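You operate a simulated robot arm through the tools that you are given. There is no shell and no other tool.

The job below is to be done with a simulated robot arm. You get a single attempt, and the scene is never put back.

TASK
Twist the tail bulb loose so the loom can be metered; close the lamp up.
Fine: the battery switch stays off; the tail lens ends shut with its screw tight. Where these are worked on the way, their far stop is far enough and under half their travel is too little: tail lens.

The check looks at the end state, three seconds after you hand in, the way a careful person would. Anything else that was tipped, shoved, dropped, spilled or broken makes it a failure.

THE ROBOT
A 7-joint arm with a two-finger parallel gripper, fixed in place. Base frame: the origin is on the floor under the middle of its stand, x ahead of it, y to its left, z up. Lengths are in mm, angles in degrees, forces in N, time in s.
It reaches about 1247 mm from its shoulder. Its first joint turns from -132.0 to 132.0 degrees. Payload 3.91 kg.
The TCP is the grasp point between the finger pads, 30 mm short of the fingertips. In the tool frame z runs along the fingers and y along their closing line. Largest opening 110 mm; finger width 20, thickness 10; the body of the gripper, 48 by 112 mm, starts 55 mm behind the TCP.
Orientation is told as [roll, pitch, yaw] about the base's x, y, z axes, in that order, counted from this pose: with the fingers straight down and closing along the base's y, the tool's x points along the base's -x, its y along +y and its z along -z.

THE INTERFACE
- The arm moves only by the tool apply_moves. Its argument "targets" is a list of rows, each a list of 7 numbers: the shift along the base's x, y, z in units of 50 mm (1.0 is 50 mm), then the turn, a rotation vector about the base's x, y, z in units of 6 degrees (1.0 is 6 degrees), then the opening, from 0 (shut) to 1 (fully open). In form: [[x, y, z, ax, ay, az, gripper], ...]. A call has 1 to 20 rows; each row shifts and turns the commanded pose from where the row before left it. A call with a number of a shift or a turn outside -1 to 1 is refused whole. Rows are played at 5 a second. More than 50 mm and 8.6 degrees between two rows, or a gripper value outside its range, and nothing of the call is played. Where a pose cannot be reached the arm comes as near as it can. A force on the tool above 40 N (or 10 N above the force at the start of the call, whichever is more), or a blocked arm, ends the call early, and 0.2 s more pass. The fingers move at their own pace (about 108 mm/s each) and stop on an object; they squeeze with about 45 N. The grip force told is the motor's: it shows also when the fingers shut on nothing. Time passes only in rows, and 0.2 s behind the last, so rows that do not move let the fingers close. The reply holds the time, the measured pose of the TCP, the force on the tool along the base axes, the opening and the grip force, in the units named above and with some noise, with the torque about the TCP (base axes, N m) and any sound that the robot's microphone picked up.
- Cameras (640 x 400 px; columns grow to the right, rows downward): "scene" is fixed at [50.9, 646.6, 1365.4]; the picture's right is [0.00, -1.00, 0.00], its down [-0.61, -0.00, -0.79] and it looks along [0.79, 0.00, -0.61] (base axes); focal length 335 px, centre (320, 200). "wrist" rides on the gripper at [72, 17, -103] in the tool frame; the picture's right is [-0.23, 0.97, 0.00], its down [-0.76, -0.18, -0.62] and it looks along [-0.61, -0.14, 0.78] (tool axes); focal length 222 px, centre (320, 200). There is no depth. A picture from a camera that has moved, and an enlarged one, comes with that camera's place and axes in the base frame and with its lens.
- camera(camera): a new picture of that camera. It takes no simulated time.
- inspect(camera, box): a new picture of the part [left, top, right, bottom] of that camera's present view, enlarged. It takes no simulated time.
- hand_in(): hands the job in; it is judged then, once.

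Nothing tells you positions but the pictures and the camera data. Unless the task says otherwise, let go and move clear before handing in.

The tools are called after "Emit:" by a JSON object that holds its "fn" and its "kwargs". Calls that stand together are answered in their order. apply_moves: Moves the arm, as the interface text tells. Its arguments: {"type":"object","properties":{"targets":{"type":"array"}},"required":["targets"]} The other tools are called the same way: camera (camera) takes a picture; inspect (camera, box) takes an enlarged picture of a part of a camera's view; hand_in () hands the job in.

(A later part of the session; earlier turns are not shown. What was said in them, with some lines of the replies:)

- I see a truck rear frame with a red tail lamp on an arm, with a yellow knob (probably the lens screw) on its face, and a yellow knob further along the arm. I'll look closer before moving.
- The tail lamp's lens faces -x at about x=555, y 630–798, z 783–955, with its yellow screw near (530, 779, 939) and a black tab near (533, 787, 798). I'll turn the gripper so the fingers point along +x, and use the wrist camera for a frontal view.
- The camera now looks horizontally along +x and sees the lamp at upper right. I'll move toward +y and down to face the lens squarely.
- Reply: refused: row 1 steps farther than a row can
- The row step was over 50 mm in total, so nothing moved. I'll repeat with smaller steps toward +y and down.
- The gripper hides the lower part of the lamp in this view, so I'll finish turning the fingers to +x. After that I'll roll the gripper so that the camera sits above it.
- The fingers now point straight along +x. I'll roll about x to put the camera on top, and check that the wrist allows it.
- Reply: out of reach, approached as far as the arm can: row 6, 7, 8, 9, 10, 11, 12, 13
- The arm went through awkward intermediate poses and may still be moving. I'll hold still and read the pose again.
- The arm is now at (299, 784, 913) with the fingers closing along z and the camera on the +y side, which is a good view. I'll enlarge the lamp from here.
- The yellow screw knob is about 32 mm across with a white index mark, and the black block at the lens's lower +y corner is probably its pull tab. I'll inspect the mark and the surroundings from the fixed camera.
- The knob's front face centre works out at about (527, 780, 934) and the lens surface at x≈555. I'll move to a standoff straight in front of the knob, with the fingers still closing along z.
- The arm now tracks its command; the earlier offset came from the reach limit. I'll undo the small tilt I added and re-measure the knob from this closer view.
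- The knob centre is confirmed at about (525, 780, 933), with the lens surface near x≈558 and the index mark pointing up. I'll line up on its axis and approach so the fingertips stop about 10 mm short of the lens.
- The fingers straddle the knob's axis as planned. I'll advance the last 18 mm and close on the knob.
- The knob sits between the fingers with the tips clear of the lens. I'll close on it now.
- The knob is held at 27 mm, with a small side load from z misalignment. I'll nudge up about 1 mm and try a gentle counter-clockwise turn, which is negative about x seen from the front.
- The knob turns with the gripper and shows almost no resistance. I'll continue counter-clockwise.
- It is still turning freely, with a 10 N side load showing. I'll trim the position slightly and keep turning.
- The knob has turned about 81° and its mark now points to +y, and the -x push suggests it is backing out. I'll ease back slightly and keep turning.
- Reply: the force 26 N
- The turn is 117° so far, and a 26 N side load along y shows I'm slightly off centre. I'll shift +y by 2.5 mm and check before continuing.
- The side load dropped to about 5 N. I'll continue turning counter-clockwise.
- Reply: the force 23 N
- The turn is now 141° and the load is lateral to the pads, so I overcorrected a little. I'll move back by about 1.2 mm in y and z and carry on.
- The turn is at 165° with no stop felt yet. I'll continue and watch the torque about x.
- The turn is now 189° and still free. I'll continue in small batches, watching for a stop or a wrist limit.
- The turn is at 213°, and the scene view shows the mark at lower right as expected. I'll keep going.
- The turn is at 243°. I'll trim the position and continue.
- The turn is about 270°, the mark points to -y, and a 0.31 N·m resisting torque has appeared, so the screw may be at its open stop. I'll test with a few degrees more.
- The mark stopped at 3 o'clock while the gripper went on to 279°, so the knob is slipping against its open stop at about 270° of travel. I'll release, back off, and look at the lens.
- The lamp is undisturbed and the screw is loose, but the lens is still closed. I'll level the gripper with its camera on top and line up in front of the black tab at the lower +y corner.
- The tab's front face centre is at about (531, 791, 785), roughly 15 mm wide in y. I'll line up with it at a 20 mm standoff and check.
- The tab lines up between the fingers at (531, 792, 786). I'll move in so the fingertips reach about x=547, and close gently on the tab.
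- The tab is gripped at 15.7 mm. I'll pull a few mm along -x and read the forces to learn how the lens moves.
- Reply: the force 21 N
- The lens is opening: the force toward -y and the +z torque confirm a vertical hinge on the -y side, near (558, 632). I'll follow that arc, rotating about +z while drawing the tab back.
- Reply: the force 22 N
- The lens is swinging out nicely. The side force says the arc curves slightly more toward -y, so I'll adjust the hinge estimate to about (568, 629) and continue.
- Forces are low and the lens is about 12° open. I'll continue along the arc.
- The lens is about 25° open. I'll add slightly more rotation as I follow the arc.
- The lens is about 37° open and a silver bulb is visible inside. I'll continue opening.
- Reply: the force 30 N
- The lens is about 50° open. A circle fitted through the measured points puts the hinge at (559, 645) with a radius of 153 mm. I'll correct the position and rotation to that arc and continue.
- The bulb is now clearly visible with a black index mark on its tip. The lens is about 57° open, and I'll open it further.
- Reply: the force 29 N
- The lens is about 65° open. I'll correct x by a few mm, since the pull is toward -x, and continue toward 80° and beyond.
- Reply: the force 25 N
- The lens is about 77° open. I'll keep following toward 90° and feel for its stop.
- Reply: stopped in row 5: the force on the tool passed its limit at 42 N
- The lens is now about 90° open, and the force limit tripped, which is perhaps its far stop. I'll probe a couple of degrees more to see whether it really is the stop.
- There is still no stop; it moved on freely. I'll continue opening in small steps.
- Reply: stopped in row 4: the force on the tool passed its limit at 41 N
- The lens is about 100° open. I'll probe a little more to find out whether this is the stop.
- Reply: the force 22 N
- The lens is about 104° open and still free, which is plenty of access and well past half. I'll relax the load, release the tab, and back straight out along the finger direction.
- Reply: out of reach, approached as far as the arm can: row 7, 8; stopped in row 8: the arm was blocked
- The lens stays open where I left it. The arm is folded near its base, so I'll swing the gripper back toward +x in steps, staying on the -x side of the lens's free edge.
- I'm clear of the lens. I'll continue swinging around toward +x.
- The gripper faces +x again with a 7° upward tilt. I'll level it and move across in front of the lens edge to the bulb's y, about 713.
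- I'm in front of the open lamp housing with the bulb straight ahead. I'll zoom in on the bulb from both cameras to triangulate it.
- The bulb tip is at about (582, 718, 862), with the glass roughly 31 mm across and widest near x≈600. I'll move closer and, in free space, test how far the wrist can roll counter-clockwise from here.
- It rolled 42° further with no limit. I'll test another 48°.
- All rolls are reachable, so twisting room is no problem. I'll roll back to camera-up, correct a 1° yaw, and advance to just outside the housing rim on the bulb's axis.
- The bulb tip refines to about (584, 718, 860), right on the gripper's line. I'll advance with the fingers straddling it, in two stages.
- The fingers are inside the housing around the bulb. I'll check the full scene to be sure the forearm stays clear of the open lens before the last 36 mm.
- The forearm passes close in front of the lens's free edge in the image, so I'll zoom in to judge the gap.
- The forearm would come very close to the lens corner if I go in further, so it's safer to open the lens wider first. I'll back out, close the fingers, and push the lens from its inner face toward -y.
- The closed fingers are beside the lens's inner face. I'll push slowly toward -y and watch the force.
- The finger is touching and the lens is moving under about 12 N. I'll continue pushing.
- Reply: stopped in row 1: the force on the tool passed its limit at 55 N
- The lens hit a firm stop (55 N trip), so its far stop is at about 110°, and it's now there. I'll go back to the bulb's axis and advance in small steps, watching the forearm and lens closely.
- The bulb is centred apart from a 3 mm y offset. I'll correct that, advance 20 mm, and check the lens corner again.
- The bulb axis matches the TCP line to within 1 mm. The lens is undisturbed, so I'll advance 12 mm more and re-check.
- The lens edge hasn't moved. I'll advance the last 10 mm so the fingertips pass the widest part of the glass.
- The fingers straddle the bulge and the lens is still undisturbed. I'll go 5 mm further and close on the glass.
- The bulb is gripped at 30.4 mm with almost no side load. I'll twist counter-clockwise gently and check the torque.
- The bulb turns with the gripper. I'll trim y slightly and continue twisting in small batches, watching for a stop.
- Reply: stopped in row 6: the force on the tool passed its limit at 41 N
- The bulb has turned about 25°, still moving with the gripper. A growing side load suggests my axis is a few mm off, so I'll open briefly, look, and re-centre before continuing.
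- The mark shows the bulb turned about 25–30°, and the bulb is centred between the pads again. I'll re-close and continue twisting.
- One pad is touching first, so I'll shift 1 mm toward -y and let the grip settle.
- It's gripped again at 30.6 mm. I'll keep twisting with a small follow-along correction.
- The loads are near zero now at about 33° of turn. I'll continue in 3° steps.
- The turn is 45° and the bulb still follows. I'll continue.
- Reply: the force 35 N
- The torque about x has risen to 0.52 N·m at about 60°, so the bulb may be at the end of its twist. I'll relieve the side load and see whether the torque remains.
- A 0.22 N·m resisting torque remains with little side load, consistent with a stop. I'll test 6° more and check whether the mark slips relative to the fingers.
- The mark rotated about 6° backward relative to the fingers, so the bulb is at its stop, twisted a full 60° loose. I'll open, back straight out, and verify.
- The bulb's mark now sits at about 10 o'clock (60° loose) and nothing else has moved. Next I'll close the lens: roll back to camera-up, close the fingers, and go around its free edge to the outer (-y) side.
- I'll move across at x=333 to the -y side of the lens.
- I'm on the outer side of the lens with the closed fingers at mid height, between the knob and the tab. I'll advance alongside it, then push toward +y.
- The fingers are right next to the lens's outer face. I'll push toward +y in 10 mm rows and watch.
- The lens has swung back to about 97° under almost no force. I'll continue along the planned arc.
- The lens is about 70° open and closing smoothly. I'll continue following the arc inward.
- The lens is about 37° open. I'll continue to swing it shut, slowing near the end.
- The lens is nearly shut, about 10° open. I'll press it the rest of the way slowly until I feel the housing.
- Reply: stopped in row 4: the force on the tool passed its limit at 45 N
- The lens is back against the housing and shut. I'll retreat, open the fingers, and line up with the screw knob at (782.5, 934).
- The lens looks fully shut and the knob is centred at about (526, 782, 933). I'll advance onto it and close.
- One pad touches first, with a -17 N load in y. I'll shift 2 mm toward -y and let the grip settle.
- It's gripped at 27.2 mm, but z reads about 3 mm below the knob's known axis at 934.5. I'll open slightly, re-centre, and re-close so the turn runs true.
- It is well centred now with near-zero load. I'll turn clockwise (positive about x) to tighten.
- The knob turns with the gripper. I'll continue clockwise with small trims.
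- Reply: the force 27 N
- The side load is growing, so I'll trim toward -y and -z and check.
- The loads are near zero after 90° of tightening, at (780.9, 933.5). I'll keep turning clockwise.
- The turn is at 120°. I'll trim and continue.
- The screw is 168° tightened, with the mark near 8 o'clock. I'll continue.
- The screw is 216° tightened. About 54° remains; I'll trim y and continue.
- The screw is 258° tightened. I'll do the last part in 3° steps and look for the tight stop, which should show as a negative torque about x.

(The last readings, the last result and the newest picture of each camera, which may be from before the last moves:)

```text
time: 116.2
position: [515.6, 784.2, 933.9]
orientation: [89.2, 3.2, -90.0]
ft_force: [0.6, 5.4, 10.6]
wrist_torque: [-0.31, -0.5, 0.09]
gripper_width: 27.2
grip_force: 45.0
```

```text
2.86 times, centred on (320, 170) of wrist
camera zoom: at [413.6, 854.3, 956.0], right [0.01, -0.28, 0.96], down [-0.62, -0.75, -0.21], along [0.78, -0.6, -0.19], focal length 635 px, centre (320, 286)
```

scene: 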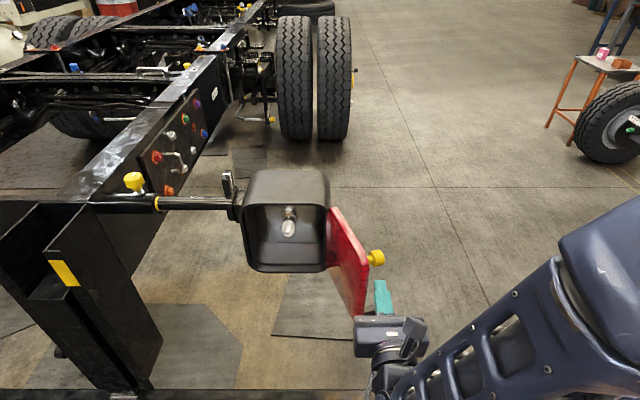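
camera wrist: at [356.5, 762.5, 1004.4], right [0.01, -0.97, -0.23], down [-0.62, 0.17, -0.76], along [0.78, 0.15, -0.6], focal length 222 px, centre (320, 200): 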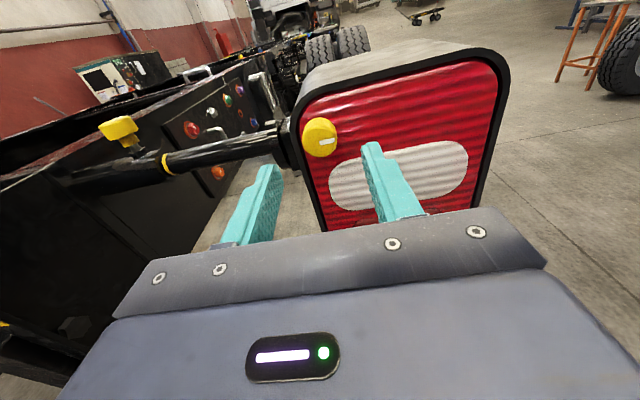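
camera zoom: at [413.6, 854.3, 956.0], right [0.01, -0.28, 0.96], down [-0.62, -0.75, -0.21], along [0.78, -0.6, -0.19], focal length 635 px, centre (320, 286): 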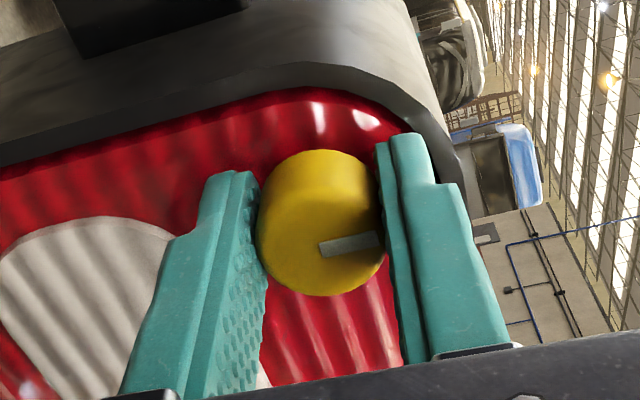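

The torque about x is now -0.31 N·m at about 273°, so the tight stop is starting. I'll give it a little more until it slips, to be sure it's seated.

Emit:
{"fn": "apply_moves", "kwargs": {"targets": [[0, 0, 0.01, 0.5, 0, 0, 0.2], [0, 0, 0, 0.5, 0, 0, 0.2], [0, 0, 0, 0.5, 0, 0, 0.2], [0, 0, 0, 0, 0, 0, 0.2]]}}

Emit:
{"fn": "inspect", "kwargs": {"camera": "wrist", "box": [240, 100, 400, 240]}}

Emit:
{"fn": "inspect", "kwargs": {"camera": "scene", "box": [200, 150, 360, 290]}}

```text
time: 117.0
position: [513.2, 784.8, 935.1]
orientation: [88.1, 11.8, -90.4]
ft_force: [-22.8, -18.3, -8.9]
wrist_torque: [0.0, 0.12, -1.27]
gripper_width: 26.7
grip_force: 45.1
stopped in row 3: the force on the tool passed its limit at 90 N (the readings are from after the stop); the commanded pose is now the measured one
```

```text
2.86 times, centred on (320, 170) of wrist
camera zoom: at [412.6, 851.2, 969.3], right [0.03, -0.42, 0.91], down [-0.63, -0.71, -0.31], along [0.77, -0.56, -0.29], focal length 635 px, centre (320, 286)
```

zoom: 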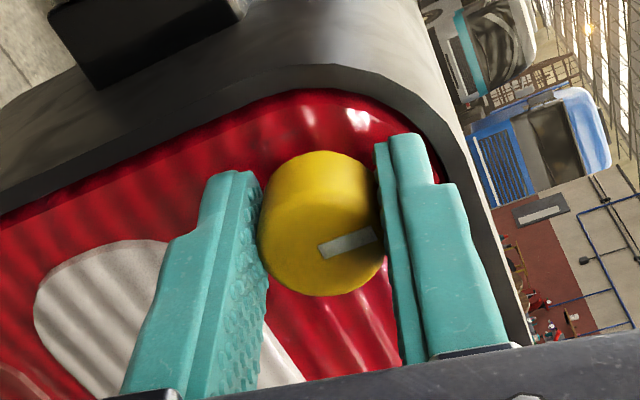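

```text
2.86 times, centred on (280, 220) of scene
camera zoom: at [50.9, 646.6, 1365.4], right [0.0, -1.0, 0.0], down [-0.61, 0.0, -0.79], along [0.79, 0.0, -0.61], focal length 958 px, centre (434, 143)
```

zoom: 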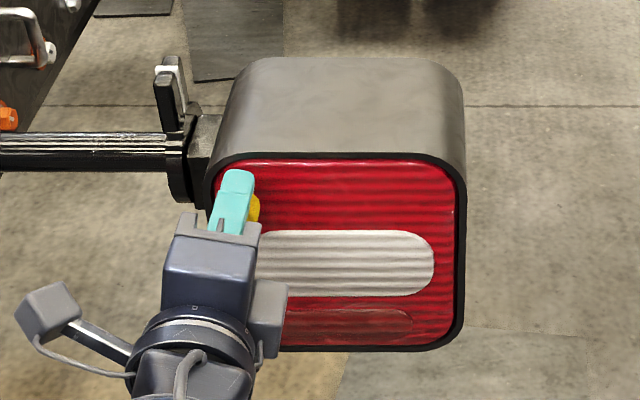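

The mark slipped about 6° relative to the fingers, so the screw is at its tight stop. The arm also strained near a roll limit, so I'll release now and back off gently.

Emit:
{"fn": "apply_moves", "kwargs": {"targets": [[0, 0, 0, 0, 0, 0, 0.35], [0, 0, 0, 0, 0, 0, 0.45], [0, 0, 0, 0, 0, 0, 0.45]]}}

Emit:
{"fn": "camera", "kwargs": {"camera": "wrist"}}

Emit:
{"fn": "inspect", "kwargs": {"camera": "wrist", "box": [240, 100, 400, 240]}}

Emit:
{"fn": "inspect", "kwargs": {"camera": "scene", "box": [200, 150, 360, 290]}}

```text
time: 117.8
position: [515.7, 786.0, 935.0]
orientation: [88.1, 11.9, -90.3]
ft_force: [0.3, 0.1, 0.2]
wrist_torque: [-0.03, 0.01, -0.03]
gripper_width: 49.3
grip_force: 0.1
```

```text
taken
camera wrist: at [414.1, 851.3, 969.1], right [0.03, -0.42, 0.91], down [-0.63, -0.71, -0.31], along [0.77, -0.56, -0.29], focal length 222 px, centre (320, 200)
```

wrist: 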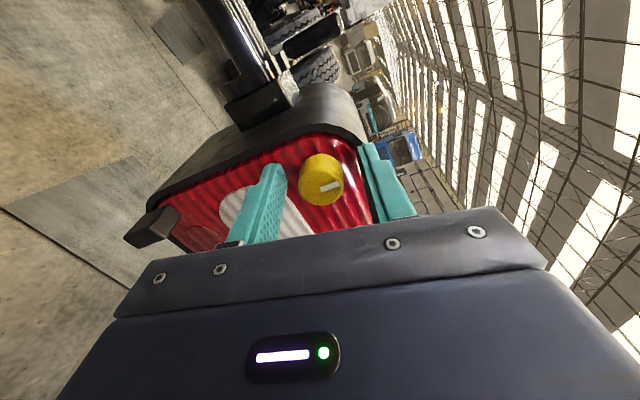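

```text
2.86 times, centred on (320, 170) of wrist
camera zoom: at [414.1, 851.3, 969.1], right [0.03, -0.42, 0.91], down [-0.63, -0.71, -0.31], along [0.77, -0.56, -0.29], focal length 635 px, centre (320, 286)
```

zoom: 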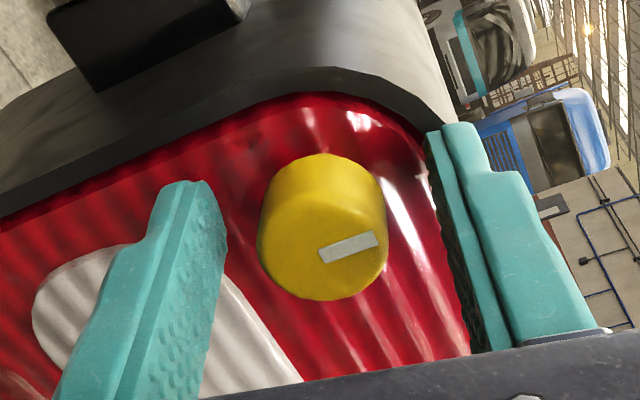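

```text
2.86 times, centred on (280, 220) of scene
camera zoom: at [50.9, 646.6, 1365.4], right [0.0, -1.0, 0.0], down [-0.61, 0.0, -0.79], along [0.79, 0.0, -0.61], focal length 958 px, centre (434, 143)
```

zoom: 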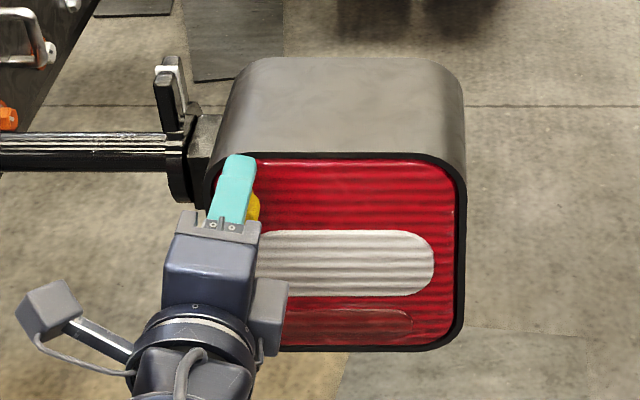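

The knob is released cleanly. I'll back off straight along -x and compare the lamp with its original appearance.

Emit:
{"fn": "apply_moves", "kwargs": {"targets": [[-0.3, 0, 0, 0, 0, 0, 0.45], [-0.6, 0, 0, 0, 0, 0, 0.45], [-0.9, 0, 0, 0, 0, 0, 0.45], [-0.9, 0, 0, 0, 0, 0, 0.45], [0, 0, 0, 0, 0, 0, 0.45]]}}

Emit:
{"fn": "inspect", "kwargs": {"camera": "scene", "box": [200, 150, 360, 290]}}

Emit:
{"fn": "inspect", "kwargs": {"camera": "scene", "box": [235, 205, 275, 240]}}

Emit:
{"fn": "camera", "kwargs": {"camera": "scene"}}

Emit:
{"fn": "camera", "kwargs": {"camera": "wrist"}}

```text
time: 119.2
position: [421.3, 775.0, 963.5]
orientation: [86.8, 14.3, -93.4]
ft_force: [1.3, 0.4, 0.1]
wrist_torque: [0.04, 0.04, 0.01]
gripper_width: 49.9
grip_force: 0.0
stopped in row 5: the arm was blocked; the commanded pose is now the measured one
```

```text
2.86 times, centred on (280, 220) of scene
camera zoom: at [50.9, 646.6, 1365.4], right [0.0, -1.0, 0.0], down [-0.61, 0.0, -0.79], along [0.79, 0.0, -0.61], focal length 958 px, centre (434, 143)
```

zoom: 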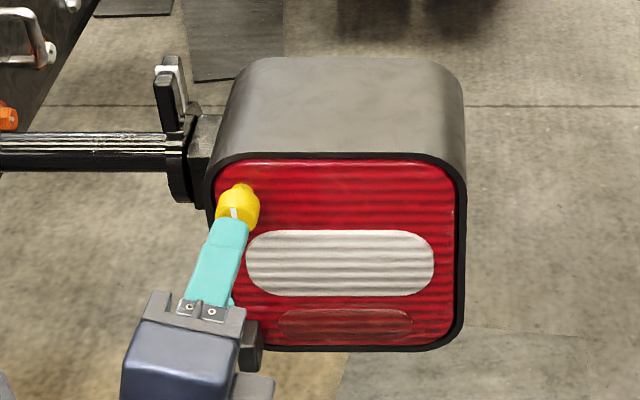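

```text
11.43 times, centred on (255, 222) of scene
camera zoom: at [50.9, 646.6, 1365.4], right [0.0, -1.0, 0.0], down [-0.61, 0.0, -0.79], along [0.79, 0.0, -0.61], focal length 3831 px, centre (1063, -57)
```

zoom: 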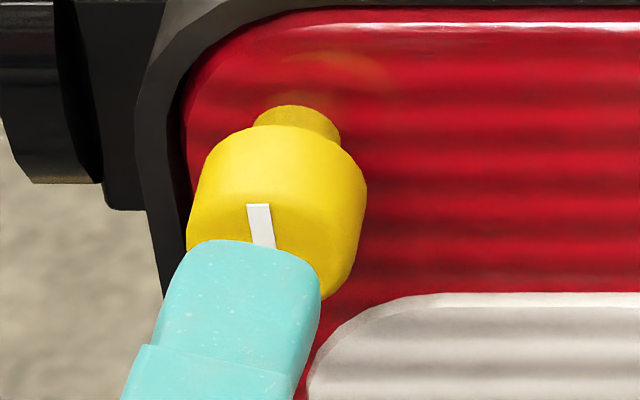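

```text
taken
```

scene: 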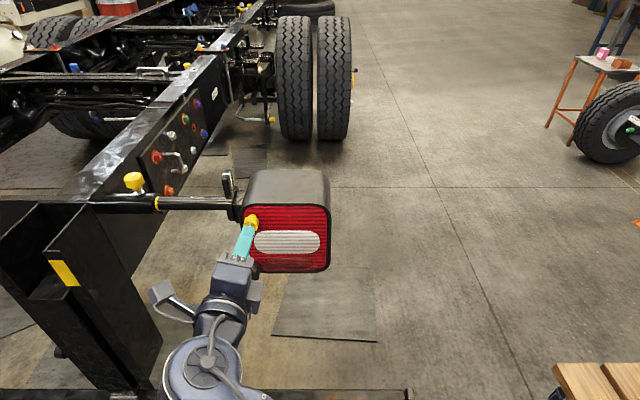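

```text
taken
camera wrist: at [324.5, 844.3, 1003.7], right [0.03, -0.46, 0.89], down [-0.67, -0.66, -0.33], along [0.74, -0.59, -0.33], focal length 222 px, centre (320, 200)
```

wrist: 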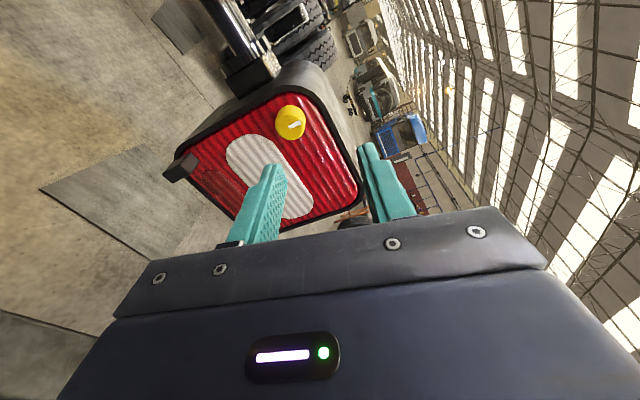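

The mark is back at 12 o'clock, even slightly tighter than at the start, and the lens is flush. The arm is at a joint limit here, so I'll unwind the roll in free space and then move clear.

Emit:
{"fn": "apply_moves", "kwargs": {"targets": [[0, 0, 0, -1, 0, 0, 0.45], [0, 0, 0, -1, 0, 0, 0.45], [0, 0, 0, -1, 0, 0, 0.45], [0, 0, 0, -1, 0, 0, 0.45], [0, 0, 0, -1, 0, 0, 0.45], [0, 0, 0, -1, 0, 0, 0.45], [0, 0, 0, -1, 0, 0, 0.45], [0, 0, 0, 0, 0, 0, 0.45]]}}

Emit:
{"fn": "camera", "kwargs": {"camera": "scene"}}

```text
time: 121.0
position: [421.8, 773.6, 963.4]
orientation: [89.4, -27.8, -93.8]
ft_force: [-0.2, 1.2, 0.1]
wrist_torque: [0.01, -0.02, 0.02]
gripper_width: 49.7
grip_force: 0.1
```

```text
taken
```

scene: 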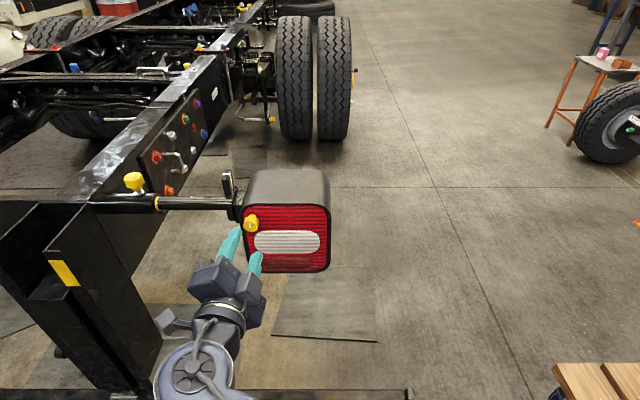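

Unwinding worked. I'll move back from the lamp and toward -y so the arm stands well clear, then do a last check of everything.

Emit:
{"fn": "apply_moves", "kwargs": {"targets": [[-0.5, 0, 0, -0.5, 0, 0, 0.45], [-0.5, 0, 0, -0.5, 0, 0, 0.45], [-0.5, -0.2, 0, -0.5, 0, 0, 0.45], [-0.3, -0.5, 0, -0.5, 0, 0, 0.45], [0, -0.7, 0, 0, 0, 0, 0.45], [0, -0.7, 0, 0, 0, 0, 0.45], [0, 0, 0, 0, 0, 0, 0.45]]}}

Emit:
{"fn": "camera", "kwargs": {"camera": "scene"}}

Emit:
{"fn": "inspect", "kwargs": {"camera": "scene", "box": [200, 150, 360, 290]}}

Emit:
{"fn": "inspect", "kwargs": {"camera": "scene", "box": [235, 205, 275, 240]}}

Emit:
{"fn": "camera", "kwargs": {"camera": "wrist"}}

```text
time: 122.8
position: [342.4, 694.9, 1033.5]
orientation: [84.3, -34.3, -90.6]
ft_force: [0.1, -0.5, -0.2]
wrist_torque: [-0.02, 0.01, 0.02]
gripper_width: 49.6
grip_force: 0.0
out of reach, approached as far as the arm can: row 6
stopped in row 7: the arm was blocked; the commanded pose is now the measured one
```

```text
taken
```

scene: 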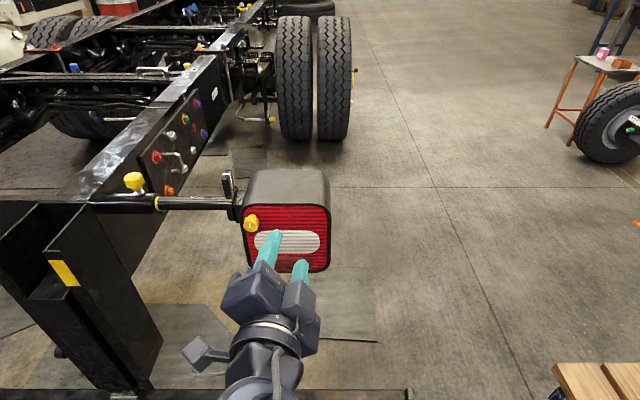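

```text
2.86 times, centred on (280, 220) of scene
camera zoom: at [50.9, 646.6, 1365.4], right [0.0, -1.0, 0.0], down [-0.61, 0.0, -0.79], along [0.79, 0.0, -0.61], focal length 958 px, centre (434, 143)
```

zoom: 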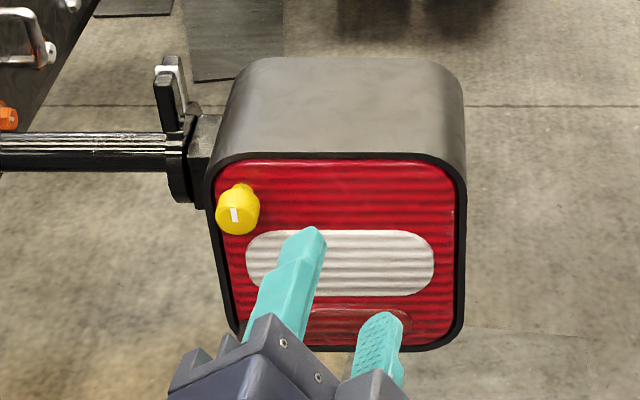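

```text
11.43 times, centred on (255, 222) of scene
camera zoom: at [50.9, 646.6, 1365.4], right [0.0, -1.0, 0.0], down [-0.61, 0.0, -0.79], along [0.79, 0.0, -0.61], focal length 3831 px, centre (1063, -57)
```

zoom: 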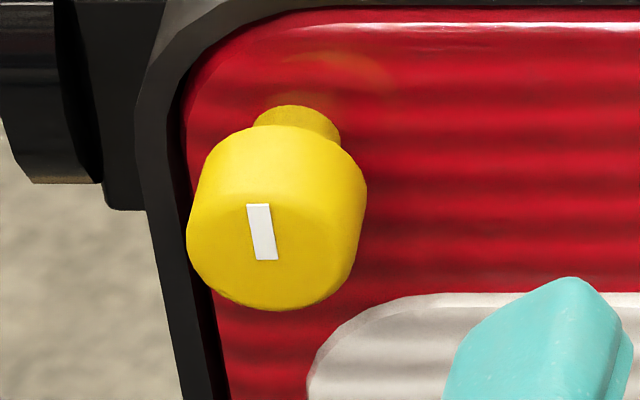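

```text
taken
camera wrist: at [242.7, 770.3, 1015.1], right [0.1, 0.36, 0.93], down [-0.65, -0.69, 0.34], along [0.76, -0.63, 0.16], focal length 222 px, centre (320, 200)
```

wrist: 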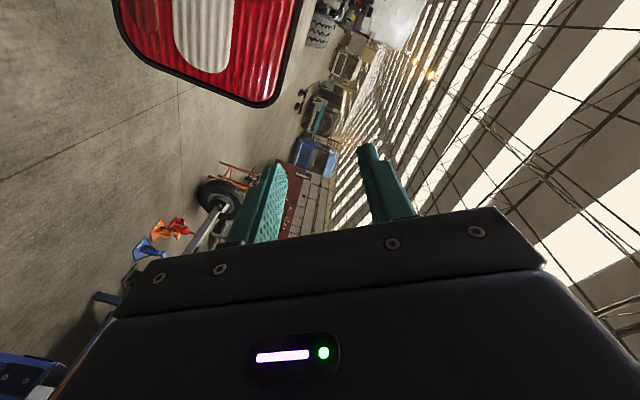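

The lens is shut flush, the screw mark is back at 12 o'clock and tight, and the bulb was left 60° loose at its stop. The lever by the lamp, the knob on the tube and the frame panel look as they did at the start, and I touched no other controls. The gripper is open and about 150 mm clear of the lamp, so I'm handing in.

Emit:
{"fn": "hand_in", "kwargs": {}}

```text
The job is handed in.
```

The tail bulb is twisted loose and the lamp is closed up again. The job is handed in, but no verdict has come back yet.

- **Bulb:** turned about 60° counter-clockwise to its stop. It is still seated in its socket, ready for the loom to be metered. I could not see it again once the lens was shut, but nothing touched it after I released it.
- **Lens:** opened to its far stop at about 110°, then pushed back flush against the housing.
- **Screw:** turned back clockwise about 270° to its tight stop. Its mark is at 12 o'clock, a few degrees tighter than at the start.
- **Battery switch:** I never identified it in the pictures. I worked only the lens screw, the lens and the bulb, so no other control was moved.

Two things happened along the way. The force limit tripped several times, the highest about 90 N, as the screw reached its tight stop. The arm also hit its reach limits while backing away, but touched nothing. The camera views show no change to the lamp or anything around it.
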